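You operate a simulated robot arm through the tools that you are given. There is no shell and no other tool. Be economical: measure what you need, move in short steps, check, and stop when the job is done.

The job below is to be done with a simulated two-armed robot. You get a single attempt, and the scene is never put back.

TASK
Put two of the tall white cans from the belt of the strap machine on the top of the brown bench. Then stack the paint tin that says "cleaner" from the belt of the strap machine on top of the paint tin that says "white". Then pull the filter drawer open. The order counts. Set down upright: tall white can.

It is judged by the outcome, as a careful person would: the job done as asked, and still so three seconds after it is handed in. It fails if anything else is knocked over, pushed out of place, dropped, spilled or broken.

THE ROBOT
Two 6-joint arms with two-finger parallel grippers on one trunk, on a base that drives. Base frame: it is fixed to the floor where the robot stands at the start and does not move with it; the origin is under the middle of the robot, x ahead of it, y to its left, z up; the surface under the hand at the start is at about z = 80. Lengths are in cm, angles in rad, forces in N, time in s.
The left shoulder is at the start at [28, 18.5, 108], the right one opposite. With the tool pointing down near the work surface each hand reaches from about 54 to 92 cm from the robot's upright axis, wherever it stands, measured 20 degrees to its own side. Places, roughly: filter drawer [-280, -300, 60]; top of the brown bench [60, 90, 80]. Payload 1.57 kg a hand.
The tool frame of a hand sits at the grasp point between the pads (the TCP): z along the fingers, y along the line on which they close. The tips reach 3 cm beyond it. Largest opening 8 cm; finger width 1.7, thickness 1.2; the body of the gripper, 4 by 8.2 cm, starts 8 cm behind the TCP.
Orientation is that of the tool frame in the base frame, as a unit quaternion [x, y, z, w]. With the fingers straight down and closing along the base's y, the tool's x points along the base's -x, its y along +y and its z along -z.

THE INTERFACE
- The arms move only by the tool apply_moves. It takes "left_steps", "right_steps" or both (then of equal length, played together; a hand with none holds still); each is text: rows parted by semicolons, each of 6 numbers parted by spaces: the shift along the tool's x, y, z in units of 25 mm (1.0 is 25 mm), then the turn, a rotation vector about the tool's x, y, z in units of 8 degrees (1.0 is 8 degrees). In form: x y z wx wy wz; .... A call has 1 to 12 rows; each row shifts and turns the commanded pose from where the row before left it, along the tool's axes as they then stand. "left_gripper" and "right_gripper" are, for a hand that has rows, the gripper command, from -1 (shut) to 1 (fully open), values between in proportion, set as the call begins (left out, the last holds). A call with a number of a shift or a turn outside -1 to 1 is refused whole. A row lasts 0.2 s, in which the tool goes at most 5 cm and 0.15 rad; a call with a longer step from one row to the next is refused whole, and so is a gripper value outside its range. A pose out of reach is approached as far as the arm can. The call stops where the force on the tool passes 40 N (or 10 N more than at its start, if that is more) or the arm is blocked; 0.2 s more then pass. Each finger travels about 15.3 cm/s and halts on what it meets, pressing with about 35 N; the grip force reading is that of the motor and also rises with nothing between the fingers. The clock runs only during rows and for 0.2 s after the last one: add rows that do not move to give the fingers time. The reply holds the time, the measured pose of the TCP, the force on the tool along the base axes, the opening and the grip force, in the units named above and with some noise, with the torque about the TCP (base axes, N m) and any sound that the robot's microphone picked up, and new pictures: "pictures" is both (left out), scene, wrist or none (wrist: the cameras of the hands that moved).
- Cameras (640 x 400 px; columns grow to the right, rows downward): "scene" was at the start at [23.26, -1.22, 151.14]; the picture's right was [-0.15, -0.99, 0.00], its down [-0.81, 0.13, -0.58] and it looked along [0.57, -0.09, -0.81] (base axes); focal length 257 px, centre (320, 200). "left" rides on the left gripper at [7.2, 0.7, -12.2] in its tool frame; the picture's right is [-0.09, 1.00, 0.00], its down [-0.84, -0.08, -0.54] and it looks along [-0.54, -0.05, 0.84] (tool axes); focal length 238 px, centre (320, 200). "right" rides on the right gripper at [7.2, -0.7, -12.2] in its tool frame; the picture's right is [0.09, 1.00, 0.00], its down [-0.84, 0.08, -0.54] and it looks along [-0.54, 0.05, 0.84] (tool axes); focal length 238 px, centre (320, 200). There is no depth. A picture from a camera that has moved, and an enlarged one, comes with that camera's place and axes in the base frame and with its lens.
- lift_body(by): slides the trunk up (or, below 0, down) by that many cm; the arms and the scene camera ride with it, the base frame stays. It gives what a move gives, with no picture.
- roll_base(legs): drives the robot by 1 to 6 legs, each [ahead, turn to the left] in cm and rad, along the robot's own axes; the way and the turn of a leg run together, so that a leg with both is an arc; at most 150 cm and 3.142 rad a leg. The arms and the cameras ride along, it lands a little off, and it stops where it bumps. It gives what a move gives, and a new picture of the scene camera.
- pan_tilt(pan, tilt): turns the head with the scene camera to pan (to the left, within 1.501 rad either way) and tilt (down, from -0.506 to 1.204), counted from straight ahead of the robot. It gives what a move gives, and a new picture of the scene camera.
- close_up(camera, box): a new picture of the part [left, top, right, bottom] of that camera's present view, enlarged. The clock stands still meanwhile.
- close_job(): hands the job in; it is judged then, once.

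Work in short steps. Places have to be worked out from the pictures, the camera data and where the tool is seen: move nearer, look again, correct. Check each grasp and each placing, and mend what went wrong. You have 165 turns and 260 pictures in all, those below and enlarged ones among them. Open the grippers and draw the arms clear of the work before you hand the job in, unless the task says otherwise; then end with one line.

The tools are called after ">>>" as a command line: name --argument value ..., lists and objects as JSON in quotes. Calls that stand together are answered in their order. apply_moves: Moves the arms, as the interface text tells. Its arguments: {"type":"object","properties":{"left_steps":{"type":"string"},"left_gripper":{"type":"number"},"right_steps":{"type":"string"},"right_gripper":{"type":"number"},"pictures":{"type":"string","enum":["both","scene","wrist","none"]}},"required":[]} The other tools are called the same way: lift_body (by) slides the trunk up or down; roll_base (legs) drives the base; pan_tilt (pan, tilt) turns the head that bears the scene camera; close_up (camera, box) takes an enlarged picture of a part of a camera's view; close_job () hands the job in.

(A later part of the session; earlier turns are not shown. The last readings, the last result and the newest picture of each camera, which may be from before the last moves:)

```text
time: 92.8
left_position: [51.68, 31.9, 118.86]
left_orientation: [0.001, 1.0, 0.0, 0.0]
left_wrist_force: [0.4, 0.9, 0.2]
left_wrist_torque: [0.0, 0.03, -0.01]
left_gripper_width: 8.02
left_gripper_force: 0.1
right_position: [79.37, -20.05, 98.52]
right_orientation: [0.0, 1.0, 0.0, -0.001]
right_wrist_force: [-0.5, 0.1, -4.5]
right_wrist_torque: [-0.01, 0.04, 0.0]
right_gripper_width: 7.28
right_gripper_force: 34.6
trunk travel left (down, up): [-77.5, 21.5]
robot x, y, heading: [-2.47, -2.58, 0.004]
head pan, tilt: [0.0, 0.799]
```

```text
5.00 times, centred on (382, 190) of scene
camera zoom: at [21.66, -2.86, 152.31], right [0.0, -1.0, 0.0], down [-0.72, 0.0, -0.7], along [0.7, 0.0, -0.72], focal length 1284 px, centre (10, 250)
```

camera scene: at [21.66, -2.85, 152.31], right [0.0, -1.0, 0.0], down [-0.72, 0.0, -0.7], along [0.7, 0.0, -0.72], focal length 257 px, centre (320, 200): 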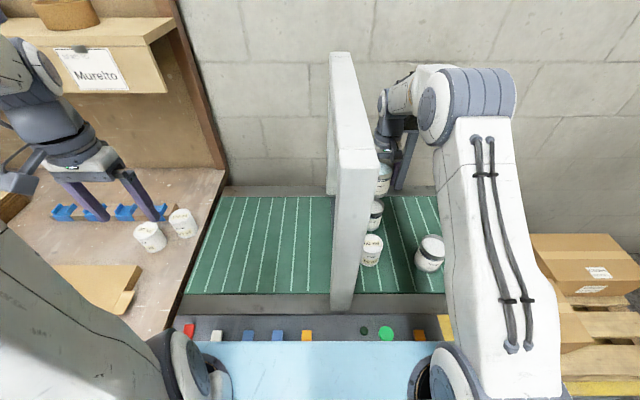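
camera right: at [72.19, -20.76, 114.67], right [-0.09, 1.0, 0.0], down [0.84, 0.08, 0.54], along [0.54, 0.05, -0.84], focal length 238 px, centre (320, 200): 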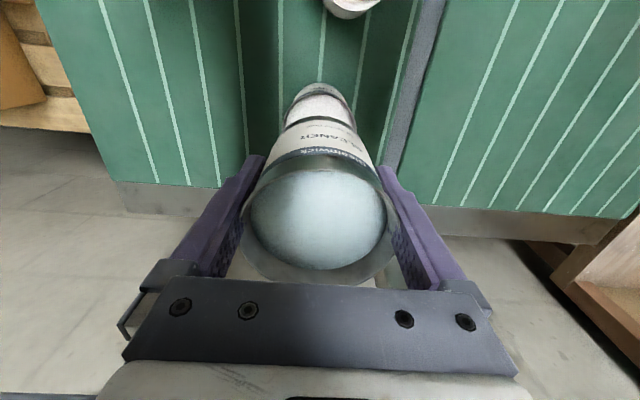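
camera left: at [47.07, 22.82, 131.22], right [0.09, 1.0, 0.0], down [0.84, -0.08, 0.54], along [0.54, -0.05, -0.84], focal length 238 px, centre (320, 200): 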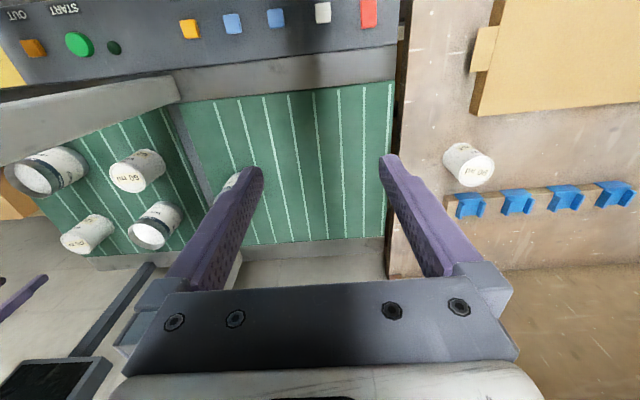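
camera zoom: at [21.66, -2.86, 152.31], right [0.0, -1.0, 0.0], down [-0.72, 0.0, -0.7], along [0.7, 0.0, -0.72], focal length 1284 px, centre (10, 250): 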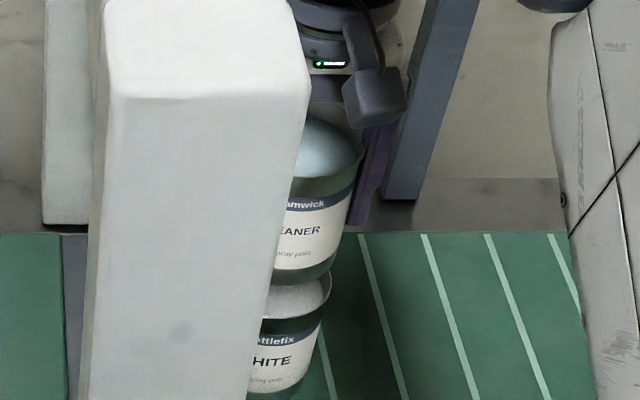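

The remaining offset looks to be 1–2 mm in x at most. I'll nudge x by +1 mm and lower slowly until it touches.

>>> apply_moves --right_steps "-0.04 0 0.1 0 0 0;0 0 0.15 0 0 0;0 0 0.1 0 0 0;0 0 0 0 0 0" --pictures "none"

>>> close_up --camera "scene" --box '[350, 150, 414, 230]'

>>> close_up --camera "left" --box '[40, 190, 168, 270]'

```text
time: 93.8
left_position: [51.79, 31.77, 118.7]
left_orientation: [0.0, 1.0, 0.0, 0.0]
left_wrist_force: [-0.5, -0.9, 0.0]
left_wrist_torque: [0.04, 0.01, 0.02]
left_gripper_width: 8.01
left_gripper_force: 0.1
right_position: [79.4, -20.08, 97.6]
right_orientation: [0.0, 1.0, 0.0, -0.001]
right_wrist_force: [-0.6, 0.8, -4.8]
right_wrist_torque: [-0.01, 0.06, 0.02]
right_gripper_width: 7.26
right_gripper_force: 34.8
trunk travel left (down, up): [-77.5, 21.5]
robot x, y, heading: [-2.4, -3.15, -0.002]
head pan, tilt: [0.0, 0.799]
```

```text
5.00 times, centred on (382, 190) of scene
camera zoom: at [21.66, -2.86, 152.31], right [0.0, -1.0, 0.0], down [-0.72, 0.0, -0.7], along [0.7, 0.0, -0.72], focal length 1284 px, centre (10, 250)
```

zoom: 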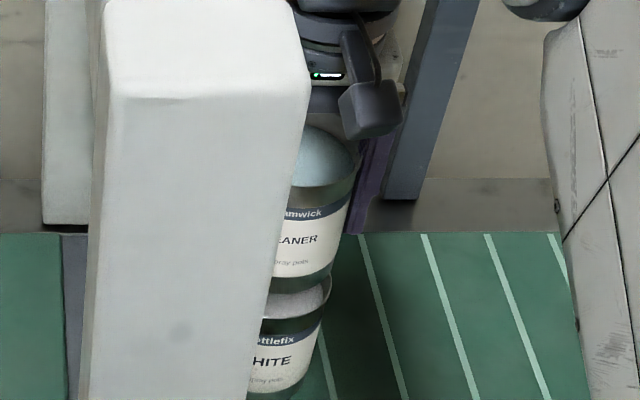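

```text
5.00 times, centred on (104, 230) of left
camera zoom: at [44.6, 32.56, 131.17], right [0.09, 1.0, 0.0], down [0.84, -0.08, 0.54], along [0.54, -0.05, -0.84], focal length 1192 px, centre (1400, 50)
```

zoom: 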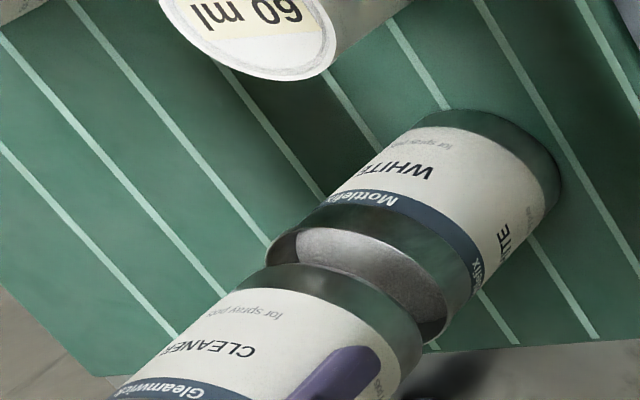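

>>> apply_moves --right_steps "-0.06 0.02 0.1 0 0 0;0 0 0.1 0 0 0;0 0 0 0 0 0" --pictures "none"

>>> close_up --camera "left" --box '[60, 200, 156, 260]'

>>> close_up --camera "right" --box '[240, 70, 400, 170]'

```text
time: 94.6
left_position: [51.8, 31.82, 118.79]
left_orientation: [0.0, 1.0, 0.0, 0.0]
left_wrist_force: [0.6, 0.5, 0.3]
left_wrist_torque: [0.04, 0.03, -0.03]
left_gripper_width: 7.99
left_gripper_force: 0.1
right_position: [79.59, -20.18, 97.19]
right_orientation: [0.0, 1.0, 0.001, 0.0]
right_wrist_force: [-0.2, -0.1, -5.4]
right_wrist_torque: [-0.03, 0.05, -0.01]
right_gripper_width: 7.24
right_gripper_force: 34.9
trunk travel left (down, up): [-77.5, 21.5]
robot x, y, heading: [-2.28, -2.71, -0.006]
head pan, tilt: [0.0, 0.799]
```

```text
6.67 times, centred on (108, 230) of left
camera zoom: at [44.61, 32.56, 131.17], right [0.09, 1.0, 0.0], down [0.84, -0.08, 0.54], along [0.54, -0.05, -0.84], focal length 1589 px, centre (1733, 0)
```

zoom: 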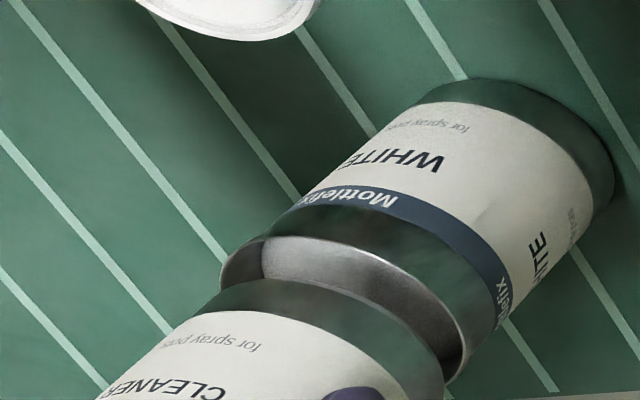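

```text
4.00 times, centred on (320, 120) of right
camera zoom: at [72.45, -20.7, 109.32], right [-0.09, 1.0, 0.0], down [0.84, 0.08, 0.54], along [0.54, 0.05, -0.84], focal length 953 px, centre (320, 520)
```

zoom: 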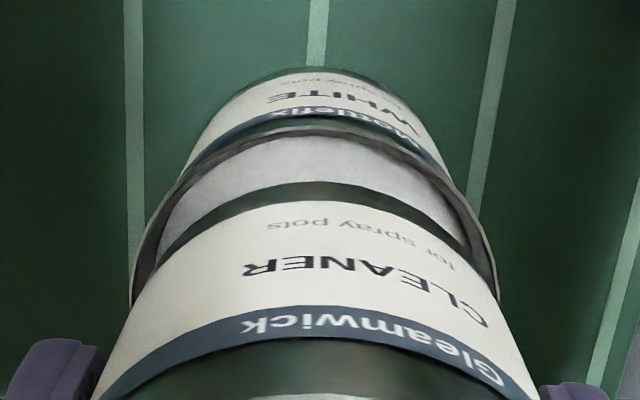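

Cross-checking the two views again, the cleaner is now about 2–3 mm too far in x, with about 0.9 cm of gap left. I'll move x back by 2 mm and keep lowering.

>>> apply_moves --right_steps "0.09 0 0.1 0 0 0;0 0 0.1 0 0 0;0 0 0 0 0 0" --pictures "none"

>>> close_up --camera "left" --box '[60, 200, 156, 260]'

>>> close_up --camera "scene" --box '[355, 170, 403, 230]'

```text
time: 95.4
left_position: [51.82, 31.79, 118.84]
left_orientation: [-0.001, 1.0, 0.0, 0.0]
left_wrist_force: [0.2, 0.6, -0.9]
left_wrist_torque: [0.01, 0.0, -0.02]
left_gripper_width: 7.99
left_gripper_force: 0.1
right_position: [79.5, -20.04, 96.64]
right_orientation: [-0.001, 1.0, 0.0, 0.0]
right_wrist_force: [-0.7, -0.1, -5.2]
right_wrist_torque: [-0.02, 0.02, -0.01]
right_gripper_width: 7.26
right_gripper_force: 35.1
trunk travel left (down, up): [-77.5, 21.5]
robot x, y, heading: [-2.63, -2.23, -0.003]
head pan, tilt: [0.0, 0.799]
```

```text
6.67 times, centred on (108, 230) of left
camera zoom: at [44.61, 32.56, 131.17], right [0.09, 1.0, 0.0], down [0.84, -0.08, 0.54], along [0.54, -0.05, -0.84], focal length 1589 px, centre (1733, 0)
```

zoom: 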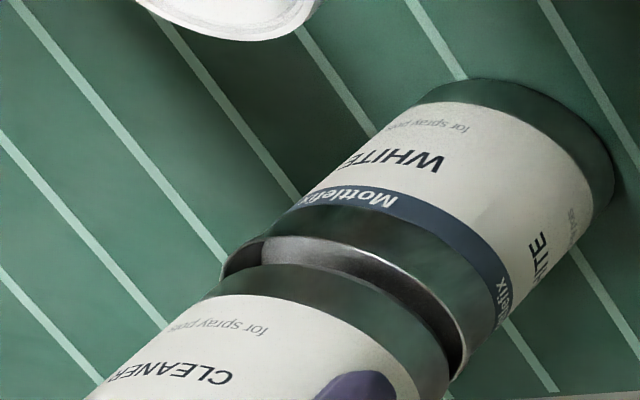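

```text
6.67 times, centred on (379, 200) of scene
camera zoom: at [21.66, -2.86, 152.31], right [0.0, -1.0, 0.0], down [-0.72, 0.0, -0.7], along [0.7, 0.0, -0.72], focal length 1712 px, centre (-73, 200)
```

zoom: 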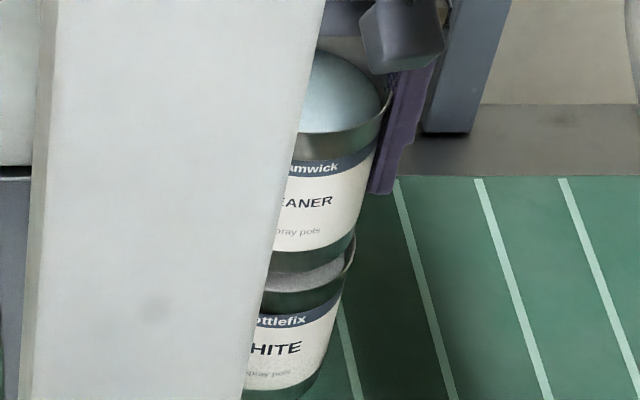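

The scene view suggests an x offset that the other views don't show, so I'll zoom right in on the gap before going lower.

>>> close_up --camera "scene" --box '[364, 195, 388, 225]'

>>> close_up --camera "right" --box '[260, 75, 380, 150]'

```text
13.33 times, centred on (376, 210) of scene
camera zoom: at [21.66, -2.86, 152.31], right [0.0, -1.0, 0.0], down [-0.72, 0.0, -0.7], along [0.7, 0.0, -0.72], focal length 3424 px, centre (-427, 67)
```

zoom: 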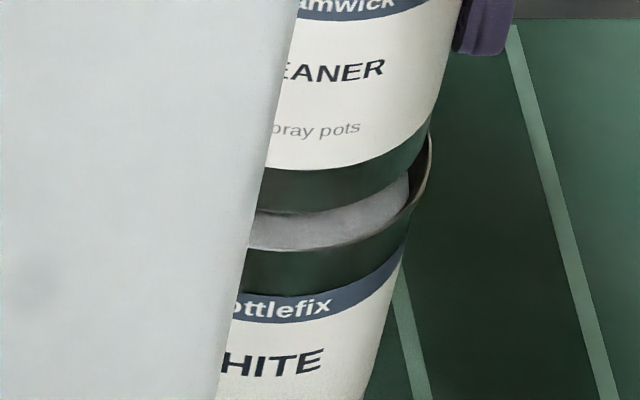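

```text
5.33 times, centred on (320, 112) of right
camera zoom: at [72.23, -20.75, 108.82], right [-0.09, 1.0, 0.0], down [0.84, 0.08, 0.54], along [0.54, 0.05, -0.84], focal length 1271 px, centre (320, 667)
```

zoom: 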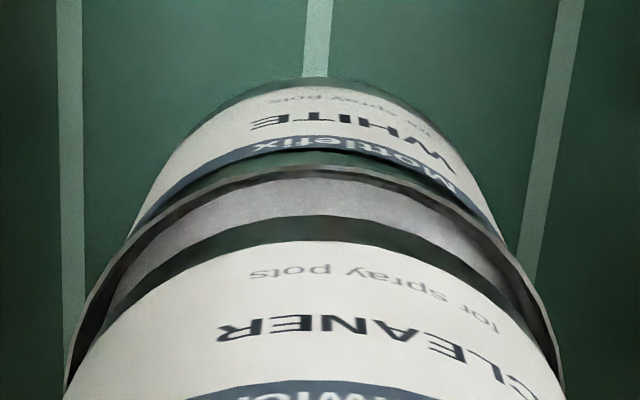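

Solving both views together gives a gap of about 0.8 cm, with the cleaner about 2.5 mm too far in x. I'll correct that and lower until it touches.

>>> apply_moves --right_steps "0.1 0 0.06 0 0 0;0 0 0.08 0 0 0;0 0 0 0 0 0" --pictures "none"

>>> apply_moves --right_steps "0 0 0.08 0 0 0;0 0 0 0 0 0" --pictures "none"

>>> close_up --camera "scene" --box '[364, 195, 388, 225]'

```text
time: 96.2
left_position: [51.76, 31.89, 118.92]
left_orientation: [-0.001, 1.0, -0.001, 0.0]
left_wrist_force: [0.1, 1.0, 0.5]
left_wrist_torque: [0.01, -0.03, 0.01]
left_gripper_width: 8.01
left_gripper_force: 0.0
right_position: [79.07, -20.06, 96.27]
right_orientation: [0.0, 1.0, 0.0, 0.0]
right_wrist_force: [-0.1, 0.6, -4.5]
right_wrist_torque: [0.04, 0.06, -0.01]
right_gripper_width: 7.29
right_gripper_force: 35.3
trunk travel left (down, up): [-77.5, 21.5]
robot x, y, heading: [-2.47, -2.86, 0.004]
head pan, tilt: [0.0, 0.799]
```

```text
time: 96.8
left_position: [51.78, 31.81, 118.91]
left_orientation: [0.0, 1.0, 0.0, 0.0]
left_wrist_force: [-0.3, -0.1, 0.0]
left_wrist_torque: [0.01, 0.0, 0.01]
left_gripper_width: 8.0
left_gripper_force: 0.0
right_position: [79.21, -20.04, 96.02]
right_orientation: [0.0, 1.0, 0.0, 0.0]
right_wrist_force: [0.1, -0.5, -4.4]
right_wrist_torque: [0.0, 0.06, 0.03]
right_gripper_width: 7.26
right_gripper_force: 34.9
trunk travel left (down, up): [-77.5, 21.5]
robot x, y, heading: [-2.53, -2.93, 0.001]
head pan, tilt: [0.0, 0.799]
```

```text
13.33 times, centred on (376, 210) of scene
camera zoom: at [21.66, -2.86, 152.31], right [0.0, -1.0, 0.0], down [-0.72, 0.0, -0.7], along [0.7, 0.0, -0.72], focal length 3424 px, centre (-427, 67)
```

zoom: 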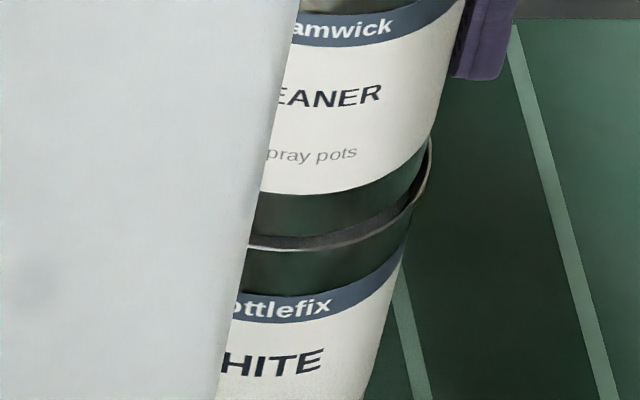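

Nearly seated and well aligned. I'll lower in 1–2 mm steps.

>>> apply_moves --right_steps "0 0 0.06 0 0 0;0 0 0 0 0 0" --pictures "none"

>>> apply_moves --right_steps "0 0 0.05 0 0 0;0 0 0 0 0 0" --pictures "none"

>>> close_up --camera "scene" --box '[364, 195, 388, 225]'

```text
time: 97.4
left_position: [51.73, 31.94, 118.97]
left_orientation: [0.0, 1.0, 0.0, 0.0]
left_wrist_force: [0.3, -0.6, 1.0]
left_wrist_torque: [0.0, -0.01, 0.04]
left_gripper_width: 8.01
left_gripper_force: 0.1
right_position: [79.08, -20.17, 95.97]
right_orientation: [0.0, 1.0, 0.001, 0.0]
right_wrist_force: [0.1, 0.2, 0.3]
right_wrist_torque: [0.1, -0.06, 0.03]
right_gripper_width: 7.26
right_gripper_force: 35.2
trunk travel left (down, up): [-77.5, 21.5]
robot x, y, heading: [-2.55, -2.95, 0.003]
head pan, tilt: [0.0, 0.799]
```

```text
time: 98.0
left_position: [51.68, 31.73, 118.92]
left_orientation: [0.0, 1.0, 0.0, 0.0]
left_wrist_force: [-0.6, 0.1, 0.3]
left_wrist_torque: [0.02, 0.01, -0.01]
left_gripper_width: 8.01
left_gripper_force: 0.1
right_position: [79.0, -20.05, 95.98]
right_orientation: [0.0, 1.0, 0.0, 0.0]
right_wrist_force: [-1.4, -1.5, 12.2]
right_wrist_torque: [0.36, 0.11, 0.06]
right_gripper_width: 7.25
right_gripper_force: 34.7
trunk travel left (down, up): [-77.5, 21.5]
robot x, y, heading: [-2.4, -2.64, 0.0]
head pan, tilt: [0.0, 0.799]
```

```text
13.33 times, centred on (376, 210) of scene
camera zoom: at [21.56, -2.85, 152.35], right [0.0, -1.0, 0.0], down [-0.72, 0.0, -0.7], along [0.7, 0.0, -0.72], focal length 3424 px, centre (-427, 67)
```

zoom: 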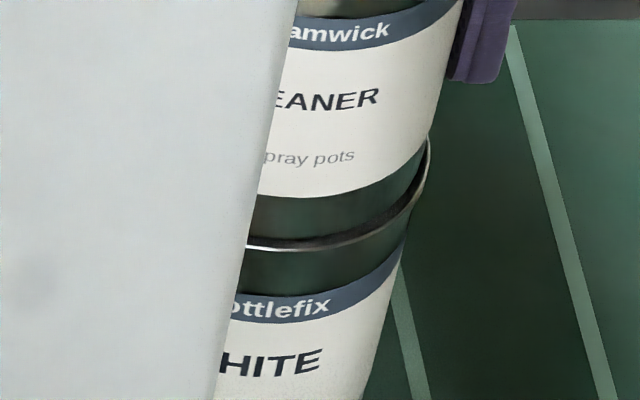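

It's in contact at 12 N. I'll verify the seating from the other two cameras before releasing.

>>> close_up --camera "left" --box '[60, 200, 156, 260]'

>>> close_up --camera "right" --box '[240, 75, 400, 175]'

```text
6.67 times, centred on (108, 230) of left
camera zoom: at [44.53, 32.56, 131.22], right [0.09, 1.0, 0.0], down [0.84, -0.08, 0.54], along [0.54, -0.05, -0.84], focal length 1589 px, centre (1733, 0)
```

zoom: 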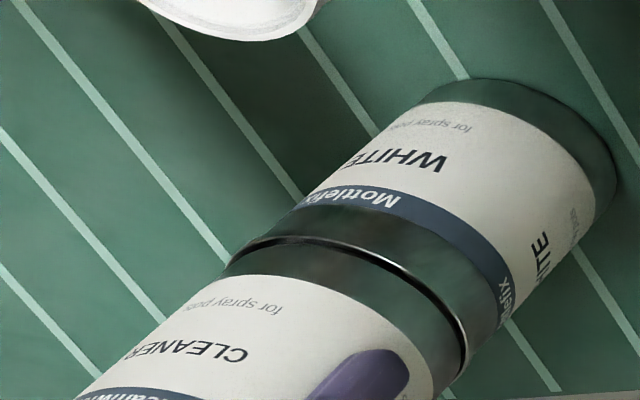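

```text
4.00 times, centred on (320, 125) of right
camera zoom: at [71.9, -20.7, 108.16], right [-0.09, 1.0, 0.0], down [0.84, 0.08, 0.54], along [0.54, 0.05, -0.84], focal length 953 px, centre (320, 500)
```

zoom: 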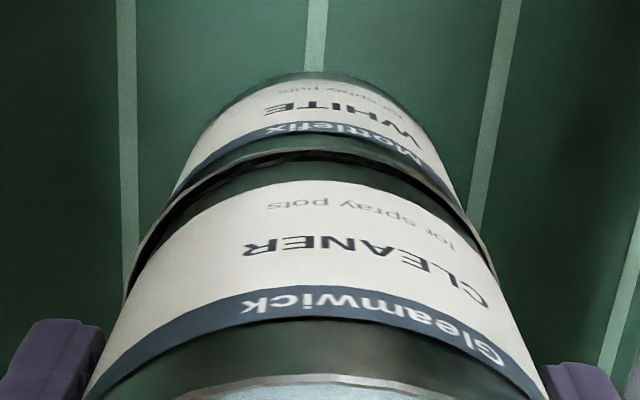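

The tins are coaxial in all three views. I'll release and wait, then check.

>>> apply_moves --right_steps "0 0 -0.03 0 0 0;0 0 0 0 0 0;0 0 0 0 0 0" --right_gripper 1 --pictures "wrist"

>>> close_up --camera "left" --box '[20, 200, 180, 300]'

```text
time: 98.8
left_position: [51.8, 31.91, 118.92]
left_orientation: [-0.001, 1.0, 0.0, 0.0]
left_wrist_force: [1.2, -0.2, 0.4]
left_wrist_torque: [0.0, 0.01, 0.01]
left_gripper_width: 8.02
left_gripper_force: 0.0
right_position: [79.15, -19.83, 96.0]
right_orientation: [0.0, 1.0, 0.0, 0.0]
right_wrist_force: [0.3, -0.1, -0.9]
right_wrist_torque: [-0.04, -0.01, -0.01]
right_gripper_width: 7.98
right_gripper_force: 0.0
trunk travel left (down, up): [-77.5, 21.5]
robot x, y, heading: [-2.48, -2.59, 0.002]
head pan, tilt: [0.0, 0.799]
camera right: at [71.92, -20.67, 108.1], right [-0.09, 1.0, 0.0], down [0.84, 0.08, 0.54], along [0.54, 0.05, -0.84], focal length 238 px, centre (320, 200)
```

right: 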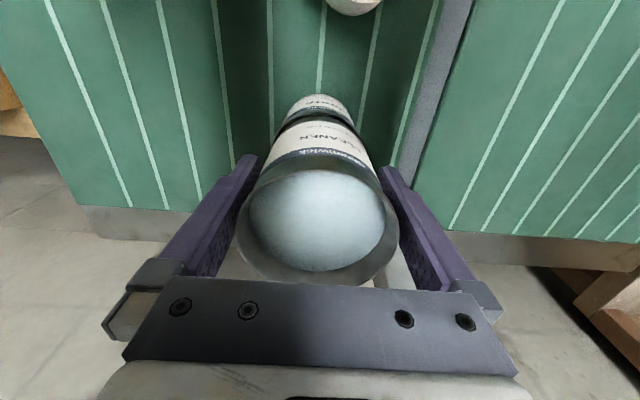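

```text
4.00 times, centred on (100, 250) of left
camera zoom: at [44.58, 32.56, 131.18], right [0.09, 1.0, 0.0], down [0.84, -0.08, 0.54], along [0.54, -0.05, -0.84], focal length 953 px, centre (1200, 0)
```

zoom: 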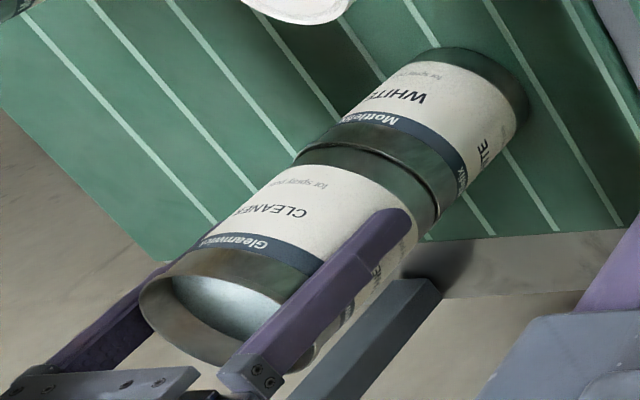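

Stable after release, with the fingers clear on both sides. I'll rise slowly past the rim.

>>> apply_moves --right_steps "0 0 -0.2 0 0 0;0 0 -0.3 0 0 0;0 0 -0.4 0 0 0;0 0 -0.5 0 0 0;0 0 -0.6 0 0 0;0 0 -0.6 0 0 0;0 0 -0.6 0 0 0;0 0 -0.6 0 0 0;0 0 -0.4 0 0 0;0 0 0 0 0 0" --pictures "both"

```text
time: 101.0
left_position: [51.77, 31.83, 118.91]
left_orientation: [0.0, 1.0, 0.0, 0.0]
left_wrist_force: [0.2, 0.4, 0.7]
left_wrist_torque: [0.03, -0.01, 0.02]
left_gripper_width: 8.01
left_gripper_force: 0.1
right_position: [79.14, -20.07, 106.57]
right_orientation: [0.0, 1.0, 0.0, 0.0]
right_wrist_force: [0.0, -0.1, 0.1]
right_wrist_torque: [0.01, 0.01, -0.01]
right_gripper_width: 8.01
right_gripper_force: 0.1
trunk travel left (down, up): [-77.5, 21.5]
robot x, y, heading: [-2.19, -2.62, 0.002]
head pan, tilt: [0.0, 0.799]
camera scene: at [21.63, -2.85, 152.32], right [0.0, -1.0, 0.0], down [-0.72, 0.0, -0.7], along [0.7, 0.0, -0.72], focal length 257 px, centre (320, 200)
camera right: at [71.91, -20.7, 118.68], right [-0.09, 1.0, 0.0], down [0.84, 0.08, 0.54], along [0.54, 0.05, -0.84], focal length 238 px, centre (320, 200)
```

scene: 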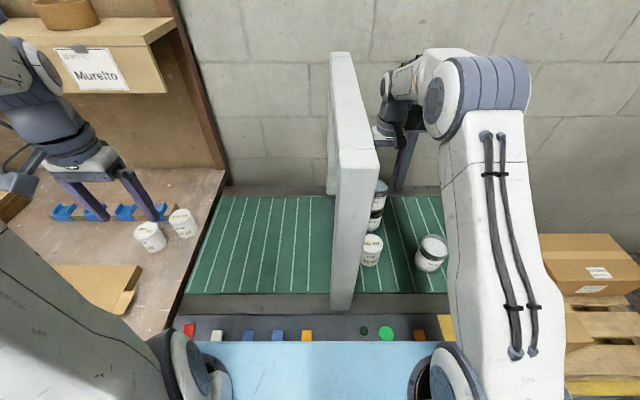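
right: 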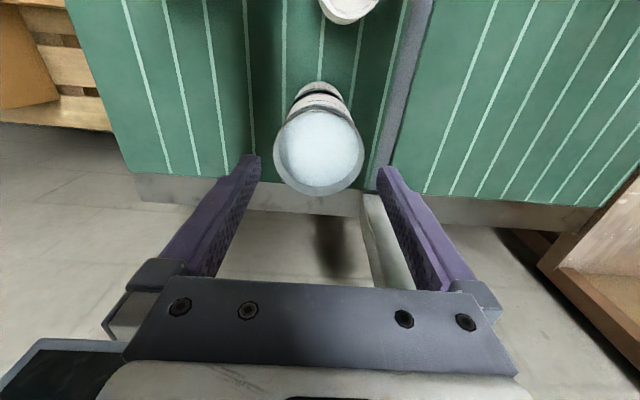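

The stack stands free. I'll raise the hand away from the arch, then retract and reverse the base.

>>> apply_moves --right_steps "0 0 -0.7 0 0 0;0 -0.3 -1 0 0 0;0.5 -0.5 -0.8 0 0 0;0.8 -0.6 -0.6 0 0 0;1 -0.6 -0.3 0 0 0;1 -0.6 -0.2 0 0 0;1 -0.6 0 0 0 0;1 -0.5 0 0 0 0;1 -0.5 0 0 0 0;1 0 0 0 0 0;1 0 0 0 0 0;1 0 0 0 0 0" --pictures "none"

>>> roll_base --legs '[[-45, 0]]'

```text
time: 103.6
left_position: [51.71, 31.98, 118.81]
left_orientation: [0.0, 1.0, 0.0, 0.001]
left_wrist_force: [-1.0, 1.2, 1.1]
left_wrist_torque: [0.01, -0.01, 0.01]
left_gripper_width: 8.0
left_gripper_force: 0.1
right_position: [55.81, -30.68, 115.5]
right_orientation: [0.0, 1.0, 0.0, 0.0]
right_wrist_force: [0.2, -0.5, 0.6]
right_wrist_torque: [0.03, 0.0, 0.01]
right_gripper_width: 7.99
right_gripper_force: 0.1
trunk travel left (down, up): [-77.5, 21.5]
robot x, y, heading: [-2.56, -2.9, -0.003]
head pan, tilt: [0.0, 0.799]
```

```text
time: 106.3
left_position: [6.48, 31.93, 118.79]
left_orientation: [0.0, 1.0, 0.001, -0.001]
left_wrist_force: [-0.3, -0.1, -0.1]
left_wrist_torque: [0.0, 0.01, 0.0]
left_gripper_width: 7.96
left_gripper_force: 0.0
right_position: [10.67, -30.47, 115.33]
right_orientation: [-0.001, 1.0, 0.0, 0.0]
right_wrist_force: [-0.5, 0.1, -0.9]
right_wrist_torque: [0.0, 0.0, -0.03]
right_gripper_width: 8.01
right_gripper_force: 0.1
trunk travel left (down, up): [-77.5, 21.5]
robot x, y, heading: [-47.6, -2.97, 0.0]
head pan, tilt: [0.0, 0.799]
camera scene: at [-23.57, -2.86, 152.32], right [0.0, -1.0, 0.0], down [-0.72, 0.0, -0.7], along [0.7, 0.0, -0.72], focal length 257 px, centre (320, 200)
```

scene: 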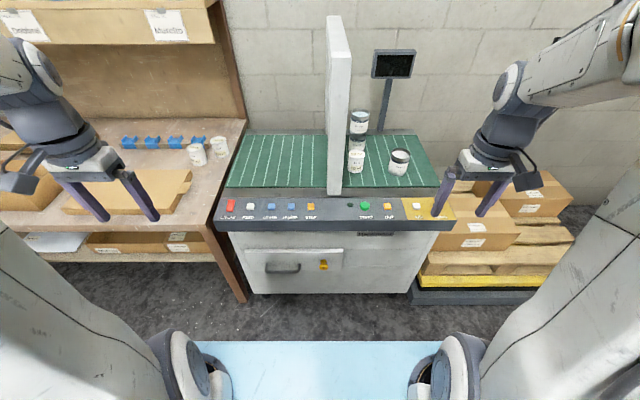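

The stack and cans all look good. The filter drawer is about 377 cm away towards (-280, -300), at a bearing of about -128°. I'll turn towards it and look.

>>> roll_base --legs '[[0, -2.234]]'

>>> pan_tilt --pan 0 --tilt 0.35

```text
time: 112.0
left_position: [-53.49, -66.87, 118.87]
left_orientation: [0.898, 0.441, 0.0, 0.001]
left_wrist_force: [-0.4, -0.2, -0.2]
left_wrist_torque: [-0.03, -0.04, 0.02]
left_gripper_width: 8.0
left_gripper_force: 0.0
right_position: [-105.43, -32.06, 115.47]
right_orientation: [0.898, 0.441, 0.0, 0.0]
right_wrist_force: [0.7, -1.0, -0.5]
right_wrist_torque: [0.0, 0.03, 0.01]
right_gripper_width: 8.01
right_gripper_force: 0.1
trunk travel left (down, up): [-77.5, 21.5]
robot x, y, heading: [-47.57, -3.02, -2.226]
head pan, tilt: [0.0, 0.799]
camera scene: at [-62.38, -21.94, 152.32], right [-0.79, 0.61, 0.0], down [0.44, 0.57, -0.7], along [-0.43, -0.55, -0.72], focal length 257 px, centre (320, 200)
```

scene: 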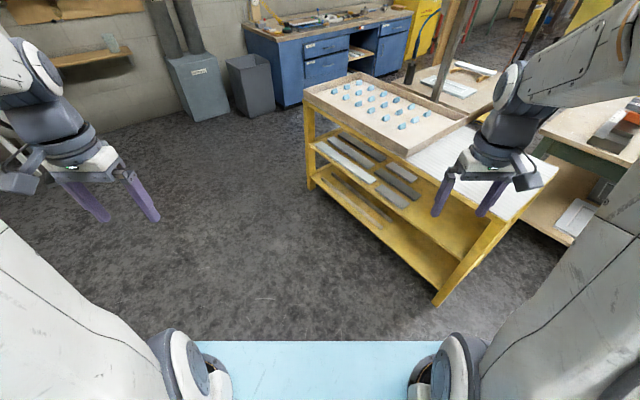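

```text
time: 113.0
left_position: [-53.48, -66.83, 118.82]
left_orientation: [0.898, 0.441, 0.0, 0.0]
left_wrist_force: [0.0, 0.2, 0.7]
left_wrist_torque: [-0.02, 0.03, -0.02]
left_gripper_width: 8.0
left_gripper_force: 0.0
right_position: [-105.41, -31.91, 115.38]
right_orientation: [0.898, 0.44, 0.0, 0.0]
right_wrist_force: [0.1, -0.1, 0.3]
right_wrist_torque: [0.02, 0.02, -0.02]
right_gripper_width: 8.0
right_gripper_force: 0.2
trunk travel left (down, up): [-77.5, 21.5]
robot x, y, heading: [-47.8, -2.8, -2.228]
head pan, tilt: [0.0, 0.351]
camera scene: at [-63.14, -22.92, 156.28], right [-0.79, 0.61, 0.0], down [0.21, 0.27, -0.94], along [-0.57, -0.74, -0.34], focal length 257 px, centre (320, 200)
```

scene: 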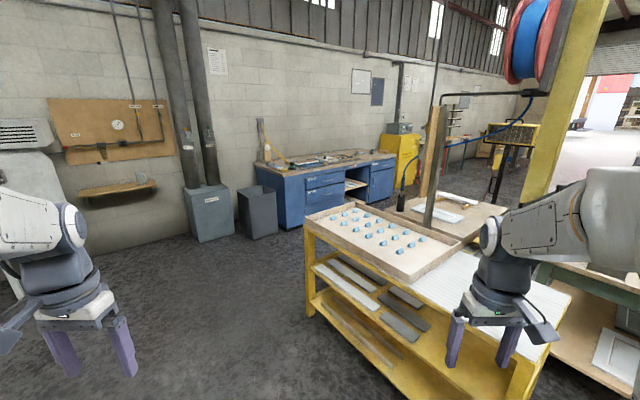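

The spot at (-280, -300, 60) projects onto the blue desk with drawers. I'll zoom in to read the labels.

>>> close_up --camera "scene" --box '[240, 130, 420, 240]'

>>> close_up --camera "scene" --box '[290, 160, 350, 215]'

```text
3.56 times, centred on (330, 185) of scene
camera zoom: at [-63.14, -22.92, 156.28], right [-0.79, 0.61, 0.0], down [0.21, 0.27, -0.94], along [-0.57, -0.74, -0.34], focal length 913 px, centre (284, 253)
```

zoom: 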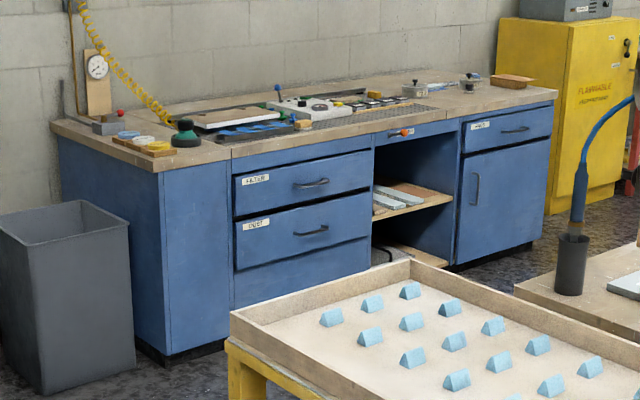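

```text
7.27 times, centred on (320, 188) of scene
camera zoom: at [-63.14, -22.92, 156.28], right [-0.79, 0.61, 0.0], down [0.21, 0.27, -0.94], along [-0.57, -0.74, -0.34], focal length 1868 px, centre (320, 291)
```

zoom: 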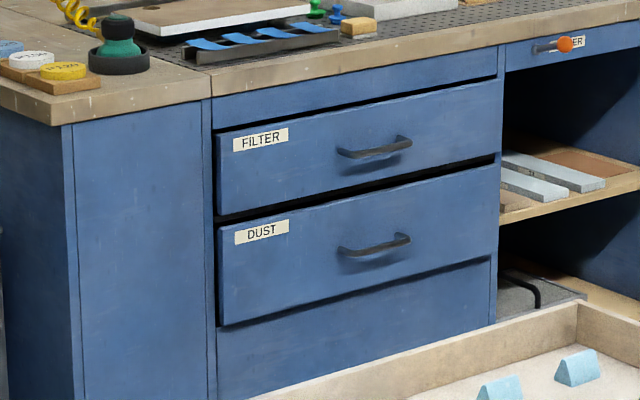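

The upper drawer is labelled FILTER. Its face lies at about y = -290, facing +y, with the handle near x = -279. A yellow table fills about x -190..-140, y -150..-25, so I'll go round it on the left: turn to heading -1.79 and drive 150 cm.

>>> roll_base --legs '[[0, 0.434], [150, 0]]'

```text
time: 121.6
left_position: [-58.03, -209.09, 118.83]
left_orientation: [0.779, 0.628, 0.0, 0.0]
left_wrist_force: [-0.1, -0.9, -0.1]
left_wrist_torque: [-0.05, -0.03, 0.02]
left_gripper_width: 8.02
left_gripper_force: 0.2
right_position: [-119.89, -199.73, 115.54]
right_orientation: [0.779, 0.627, 0.0, 0.0]
right_wrist_force: [-0.2, 0.1, -0.6]
right_wrist_torque: [0.01, -0.03, 0.0]
right_gripper_width: 7.99
right_gripper_force: 0.1
trunk travel left (down, up): [-77.5, 21.5]
robot x, y, heading: [-80.54, -148.66, -1.789]
head pan, tilt: [0.0, 0.351]
camera scene: at [-85.61, -173.48, 156.28], right [-0.98, 0.21, 0.0], down [0.07, 0.34, -0.94], along [-0.2, -0.92, -0.34], focal length 257 px, centre (320, 200)
```

scene: 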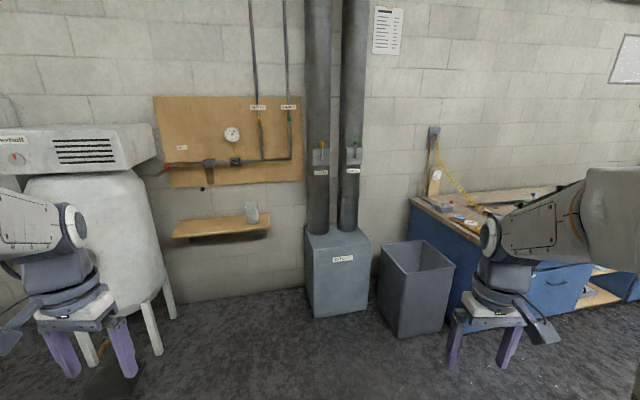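

Clear ahead. I'll continue 60 cm, then turn right to face -x along the corridor in front of the desk.

>>> roll_base --legs '[[60, 0], [0, -1.353]]'

```text
time: 128.4
left_position: [-147.15, -242.61, 118.93]
left_orientation: [1.0, 0.004, 0.0, 0.0]
left_wrist_force: [-0.8, -0.2, 0.1]
left_wrist_torque: [0.01, 0.0, -0.01]
left_gripper_width: 8.03
left_gripper_force: 0.1
right_position: [-151.71, -180.23, 115.43]
right_orientation: [1.0, 0.004, 0.0, 0.0]
right_wrist_force: [-0.8, 0.0, -0.3]
right_wrist_torque: [0.0, -0.03, 0.01]
right_gripper_width: 7.99
right_gripper_force: 0.1
trunk travel left (down, up): [-77.5, 21.5]
robot x, y, heading: [-93.04, -207.91, -3.138]
head pan, tilt: [0.0, 0.351]
camera scene: at [-118.4, -207.93, 156.28], right [-0.01, 1.0, 0.0], down [0.34, 0.0, -0.94], along [-0.94, -0.01, -0.34], focal length 257 px, centre (320, 200)
```

scene: 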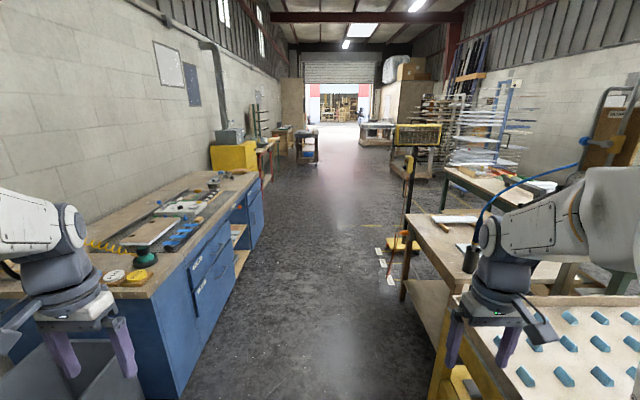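

The corridor is clear, with the desk edge at about y = -278 and the tables at about y = -148. I'll drive 158 cm ahead in two legs, to about x = -251.

>>> roll_base --legs '[[100, 0], [58, 0]]'

```text
time: 136.5
left_position: [-305.46, -244.1, 118.91]
left_orientation: [1.0, 0.007, 0.0, 0.0]
left_wrist_force: [-0.6, 0.2, -0.2]
left_wrist_torque: [-0.02, -0.03, -0.03]
left_gripper_width: 8.02
left_gripper_force: 0.1
right_position: [-310.34, -181.82, 115.52]
right_orientation: [1.0, 0.007, 0.0, 0.001]
right_wrist_force: [1.0, -0.3, -0.3]
right_wrist_torque: [-0.01, -0.03, 0.02]
right_gripper_width: 7.98
right_gripper_force: 0.0
trunk travel left (down, up): [-77.5, 21.5]
robot x, y, heading: [-251.7, -208.81, -3.127]
head pan, tilt: [0.0, 0.351]
camera scene: at [-276.91, -209.18, 156.29], right [-0.01, 1.0, 0.0], down [0.34, 0.0, -0.94], along [-0.94, -0.01, -0.34], focal length 257 px, centre (320, 200)
```

scene: 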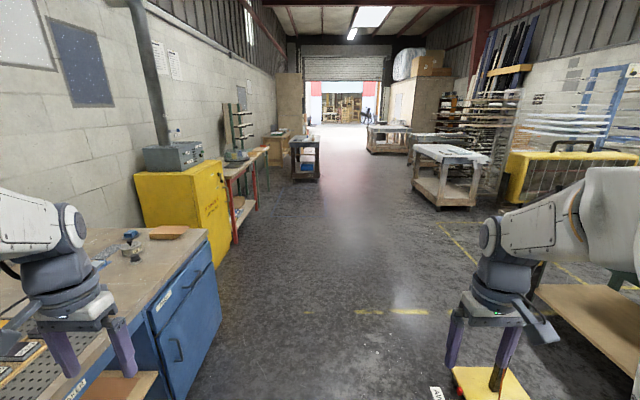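

I'm at (-252, -209). I'll turn left to face the desk and tilt the head down.

>>> roll_base --legs '[[0, 1.556]]'

>>> pan_tilt --pan -0.3 --tilt 0.9

```text
time: 140.6
left_position: [-218.08, -263.62, 118.92]
left_orientation: [0.713, 0.701, 0.0, -0.001]
left_wrist_force: [0.8, -0.2, -0.3]
left_wrist_torque: [0.01, 0.01, 0.01]
left_gripper_width: 8.0
left_gripper_force: 0.0
right_position: [-280.53, -266.64, 115.48]
right_orientation: [0.713, 0.701, 0.0, 0.0]
right_wrist_force: [0.1, -0.3, -0.5]
right_wrist_torque: [0.02, -0.03, 0.02]
right_gripper_width: 7.99
right_gripper_force: 0.0
trunk travel left (down, up): [-77.5, 21.5]
robot x, y, heading: [-251.76, -208.8, -1.586]
head pan, tilt: [0.0, 0.351]
camera scene: at [-252.11, -234.17, 156.28], right [-1.0, 0.02, 0.0], down [0.01, 0.34, -0.94], along [-0.02, -0.94, -0.34], focal length 257 px, centre (320, 200)
```

scene: 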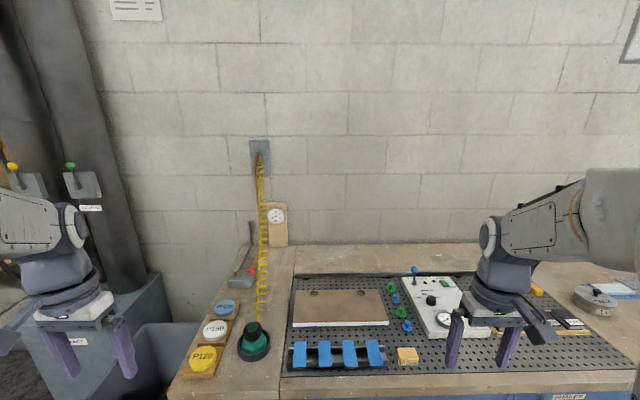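

```text
time: 141.6
left_position: [-218.27, -263.65, 118.95]
left_orientation: [0.714, 0.701, 0.001, 0.0]
left_wrist_force: [-0.3, -0.3, -0.2]
left_wrist_torque: [-0.03, -0.01, 0.02]
left_gripper_width: 8.02
left_gripper_force: 0.2
right_position: [-280.54, -266.6, 115.32]
right_orientation: [0.713, 0.701, 0.0, 0.0]
right_wrist_force: [-0.1, -0.5, -0.2]
right_wrist_torque: [-0.03, 0.02, 0.01]
right_gripper_width: 7.98
right_gripper_force: 0.1
trunk travel left (down, up): [-77.5, 21.5]
robot x, y, heading: [-251.71, -208.71, -1.585]
head pan, tilt: [-0.3, 0.901]
camera scene: at [-254.29, -232.04, 151.53], right [-0.95, 0.31, 0.0], down [0.25, 0.74, -0.62], along [-0.19, -0.59, -0.78], focal length 257 px, centre (320, 200)
```

scene: 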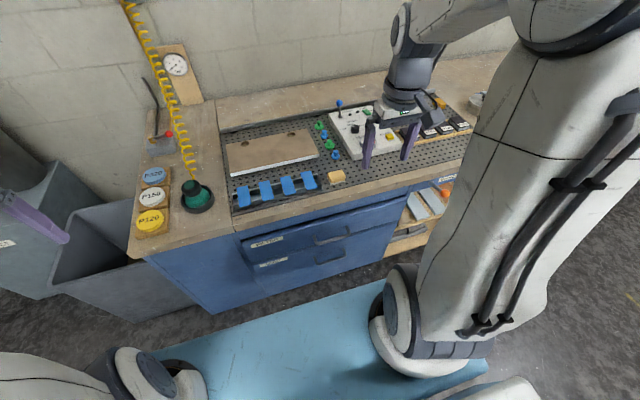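

The filter drawer and its handle are visible at about (335, 240). I'll zoom in.

>>> close_up --camera "scene" --box '[230, 190, 420, 300]'

```text
3.37 times, centred on (325, 245) of scene
camera zoom: at [-254.29, -232.04, 151.53], right [-0.95, 0.31, 0.0], down [0.25, 0.74, -0.62], along [-0.19, -0.59, -0.78], focal length 865 px, centre (303, 48)
```

zoom: 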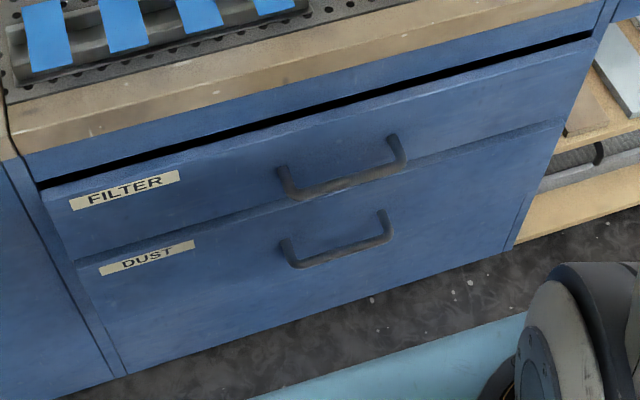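

The handle is a horizontal bar near (-276, -281, about 58), so I'll grip it with the fingers closing vertically and the hand pointing forward-down. First I'll back off 8 cm and lower the trunk 25 cm for height.

>>> roll_base --legs '[[-8, 0.015]]'

>>> lift_body --by -25

>>> apply_moves --right_steps "0 0 0 0 0 0" --pictures "both"

```text
time: 142.7
left_position: [-217.14, -255.05, 118.93]
left_orientation: [0.708, 0.706, 0.0, 0.0]
left_wrist_force: [-0.7, 0.6, 0.1]
left_wrist_torque: [0.02, 0.01, 0.04]
left_gripper_width: 8.0
left_gripper_force: 0.0
right_position: [-279.65, -258.94, 115.4]
right_orientation: [0.707, 0.707, 0.001, 0.001]
right_wrist_force: [-0.7, 0.2, -0.1]
right_wrist_torque: [0.02, 0.0, -0.02]
right_gripper_width: 8.0
right_gripper_force: 0.0
trunk travel left (down, up): [-77.5, 21.5]
robot x, y, heading: [-251.85, -200.71, -1.579]
head pan, tilt: [-0.3, 0.901]
camera scene: at [-253.84, -223.97, 151.52], right [-0.95, 0.3, 0.0], down [0.23, 0.75, -0.62], along [-0.19, -0.59, -0.78], focal length 257 px, centre (320, 200)
```

scene: 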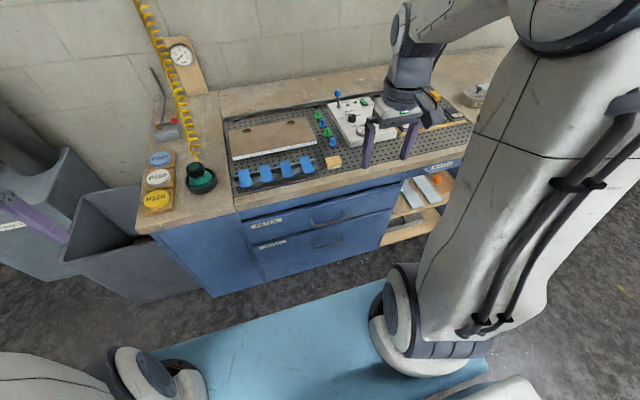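

```text
time: 145.2
left_position: [-217.14, -254.97, 93.92]
left_orientation: [0.708, 0.706, 0.0, -0.001]
left_wrist_force: [-0.4, 0.1, -0.3]
left_wrist_torque: [-0.03, 0.02, 0.02]
left_gripper_width: 8.0
left_gripper_force: 0.1
right_position: [-279.62, -259.01, 90.53]
right_orientation: [0.708, 0.707, -0.001, 0.0]
right_wrist_force: [-0.5, -0.2, -0.1]
right_wrist_torque: [0.01, -0.01, 0.02]
right_gripper_width: 8.01
right_gripper_force: 0.1
trunk travel left (down, up): [-52.5, 46.5]
robot x, y, heading: [-251.48, -200.36, -1.574]
head pan, tilt: [-0.3, 0.901]
```

```text
time: 145.6
left_position: [-217.16, -254.86, 93.91]
left_orientation: [0.708, 0.706, 0.001, 0.0]
left_wrist_force: [-0.3, 0.2, 0.7]
left_wrist_torque: [-0.05, -0.01, 0.02]
left_gripper_width: 7.99
left_gripper_force: 0.0
right_position: [-279.51, -258.94, 90.37]
right_orientation: [0.708, 0.707, 0.0, 0.0]
right_wrist_force: [0.1, 0.1, -0.4]
right_wrist_torque: [0.0, -0.02, -0.01]
right_gripper_width: 8.02
right_gripper_force: 0.0
trunk travel left (down, up): [-52.5, 46.5]
robot x, y, heading: [-251.7, -200.45, -1.572]
head pan, tilt: [-0.3, 0.901]
camera scene: at [-253.84, -223.91, 126.53], right [-0.95, 0.3, 0.0], down [0.23, 0.75, -0.62], along [-0.19, -0.59, -0.78], focal length 257 px, centre (320, 200)
camera right: at [-280.23, -251.72, 102.61], right [1.0, 0.09, 0.0], down [0.08, -0.84, 0.54], along [0.05, -0.54, -0.84], focal length 238 px, centre (320, 200)
```

scene: 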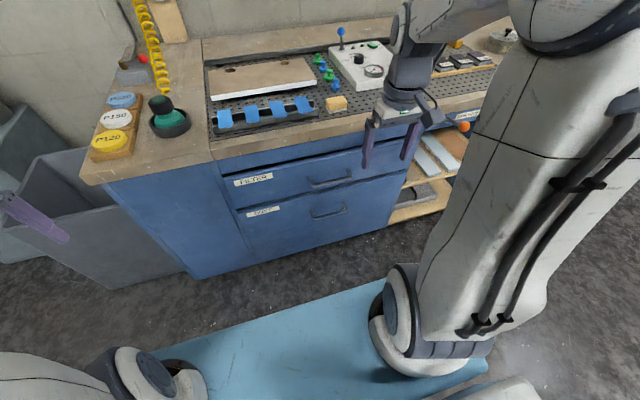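
right: 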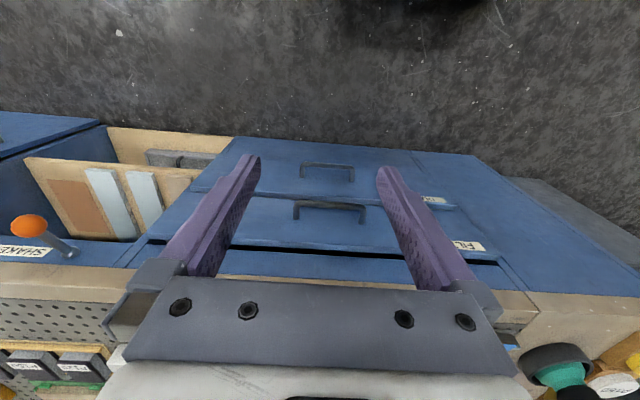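

Both cameras see the handle now. I'll zoom both to triangulate it.

>>> close_up --camera "scene" --box '[290, 150, 370, 230]'

>>> close_up --camera "right" --box '[270, 150, 390, 240]'

```text
5.00 times, centred on (330, 190) of scene
camera zoom: at [-253.84, -223.91, 126.53], right [-0.95, 0.3, 0.0], down [0.23, 0.75, -0.62], along [-0.19, -0.59, -0.78], focal length 1284 px, centre (270, 250)
```

zoom: 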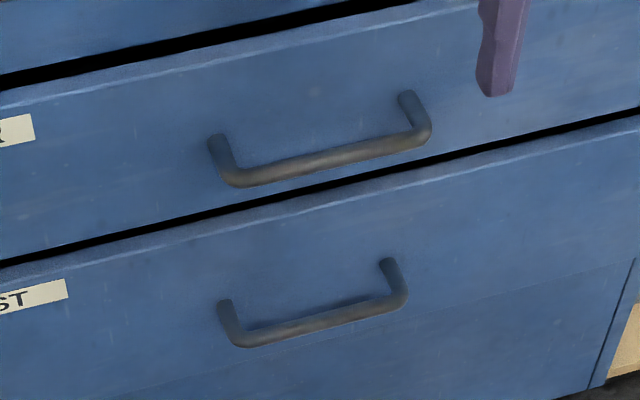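

```text
4.44 times, centred on (330, 195) of right
camera zoom: at [-280.23, -251.72, 102.61], right [1.0, 0.09, 0.0], down [0.08, -0.84, 0.54], along [0.05, -0.54, -0.84], focal length 1059 px, centre (276, 222)
```

zoom: 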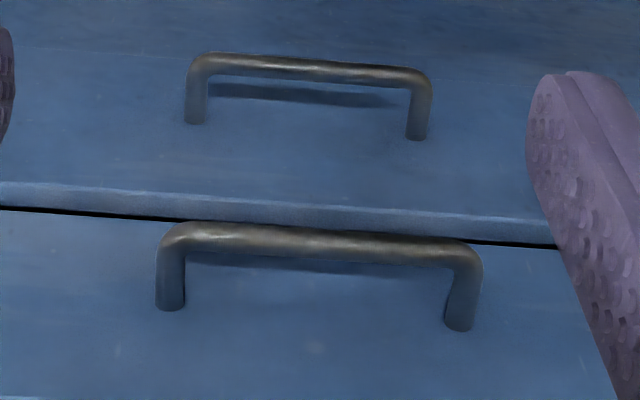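

The two views agree: the handle bar centre is at (-275.7, -278.3, 62.7), about 13 cm long and 4 cm off the face. The arm would be cramped with the trunk this low, so I'll raise the trunk 20 cm and lower the hand in front of the drawer.

>>> lift_body --by 20

>>> apply_moves --right_steps "0 0 1 0 0 0;0 0 1 0 0 0;0 0 1 0 0 0;0 0 1 0 0 0;0 0 1 0 0 0;0 0 1 0 0 0;0 0 1 0 0 0;0 0 1 0 0 0;0 0 1 0 0 0;0 0 1 0 0 0;0 0 1 0 0 0;0 0 1 0 0 0" --pictures "none"

>>> apply_moves --right_steps "0 0 0.5 0 0 0.94;0 0 0.5 0 0 0.94;0 0 0.5 0 0 0.94;0 0 0.5 0 0 0.94;0 0 0.5 0 0 0.94;0 0 0.5 0 0 0.94;0 0 0 0 0 0.94;0 0 0 0 0 0.94;0 0 0 0 0 0.94;0 0 0 0 0 0.94;0 0 0 0 0 0.94;0 0 0 0 0 0.94" --pictures "both"

```text
time: 147.8
left_position: [-217.24, -254.98, 113.89]
left_orientation: [0.709, 0.705, 0.0, 0.0]
left_wrist_force: [-0.3, -0.1, -0.3]
left_wrist_torque: [-0.01, -0.02, 0.02]
left_gripper_width: 8.01
left_gripper_force: 0.0
right_position: [-279.55, -259.0, 110.26]
right_orientation: [0.708, 0.706, 0.0, 0.0]
right_wrist_force: [-0.8, 0.3, 0.0]
right_wrist_torque: [-0.02, 0.01, 0.01]
right_gripper_width: 8.02
right_gripper_force: 0.2
trunk travel left (down, up): [-72.5, 26.5]
robot x, y, heading: [-251.35, -200.15, -1.571]
head pan, tilt: [-0.3, 0.901]
```

```text
time: 150.4
left_position: [-217.21, -255.04, 113.83]
left_orientation: [0.708, 0.706, 0.0, 0.0]
left_wrist_force: [-0.5, 0.7, -0.5]
left_wrist_torque: [-0.04, 0.0, 0.03]
left_gripper_width: 8.01
left_gripper_force: 0.0
right_position: [-279.62, -259.03, 80.27]
right_orientation: [0.708, 0.706, 0.0, 0.0]
right_wrist_force: [-0.4, 0.1, -0.3]
right_wrist_torque: [0.02, 0.01, 0.0]
right_gripper_width: 7.99
right_gripper_force: 0.0
trunk travel left (down, up): [-72.5, 26.5]
robot x, y, heading: [-251.73, -200.61, -1.575]
head pan, tilt: [-0.3, 0.901]
```

```text
time: 153.0
left_position: [-217.1, -254.96, 113.94]
left_orientation: [0.709, 0.705, 0.0, 0.0]
left_wrist_force: [0.2, 0.4, 0.3]
left_wrist_torque: [0.01, 0.01, -0.01]
left_gripper_width: 8.02
left_gripper_force: 0.1
right_position: [-279.57, -258.92, 72.84]
right_orientation: [1.0, -0.005, 0.0, 0.0]
right_wrist_force: [0.1, 0.5, 0.7]
right_wrist_torque: [0.0, 0.02, -0.01]
right_gripper_width: 8.02
right_gripper_force: 0.1
trunk travel left (down, up): [-72.5, 26.5]
robot x, y, heading: [-251.76, -200.67, -1.574]
head pan, tilt: [-0.3, 0.901]
camera scene: at [-253.84, -223.92, 146.53], right [-0.95, 0.3, 0.0], down [0.23, 0.75, -0.62], along [-0.19, -0.59, -0.78], focal length 257 px, centre (320, 200)
camera right: at [-272.4, -258.3, 85.09], right [0.08, -1.0, 0.0], down [-0.84, -0.07, 0.54], along [-0.54, -0.04, -0.84], focal length 238 px, centre (320, 200)
```

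scene: 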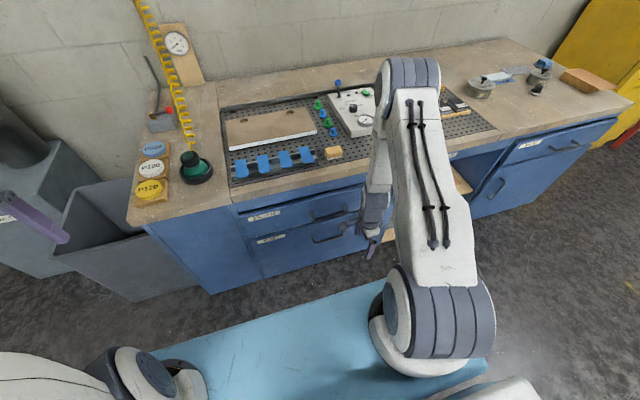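
right: 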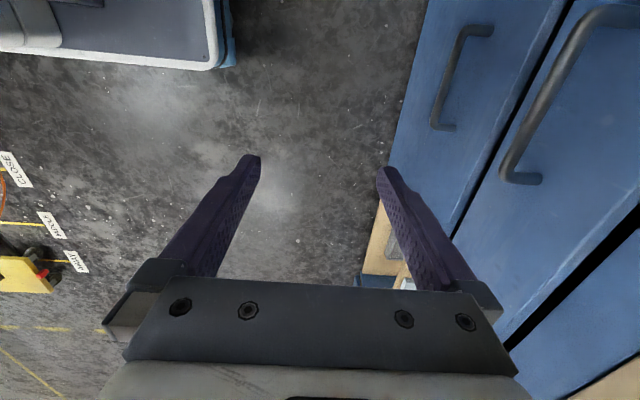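

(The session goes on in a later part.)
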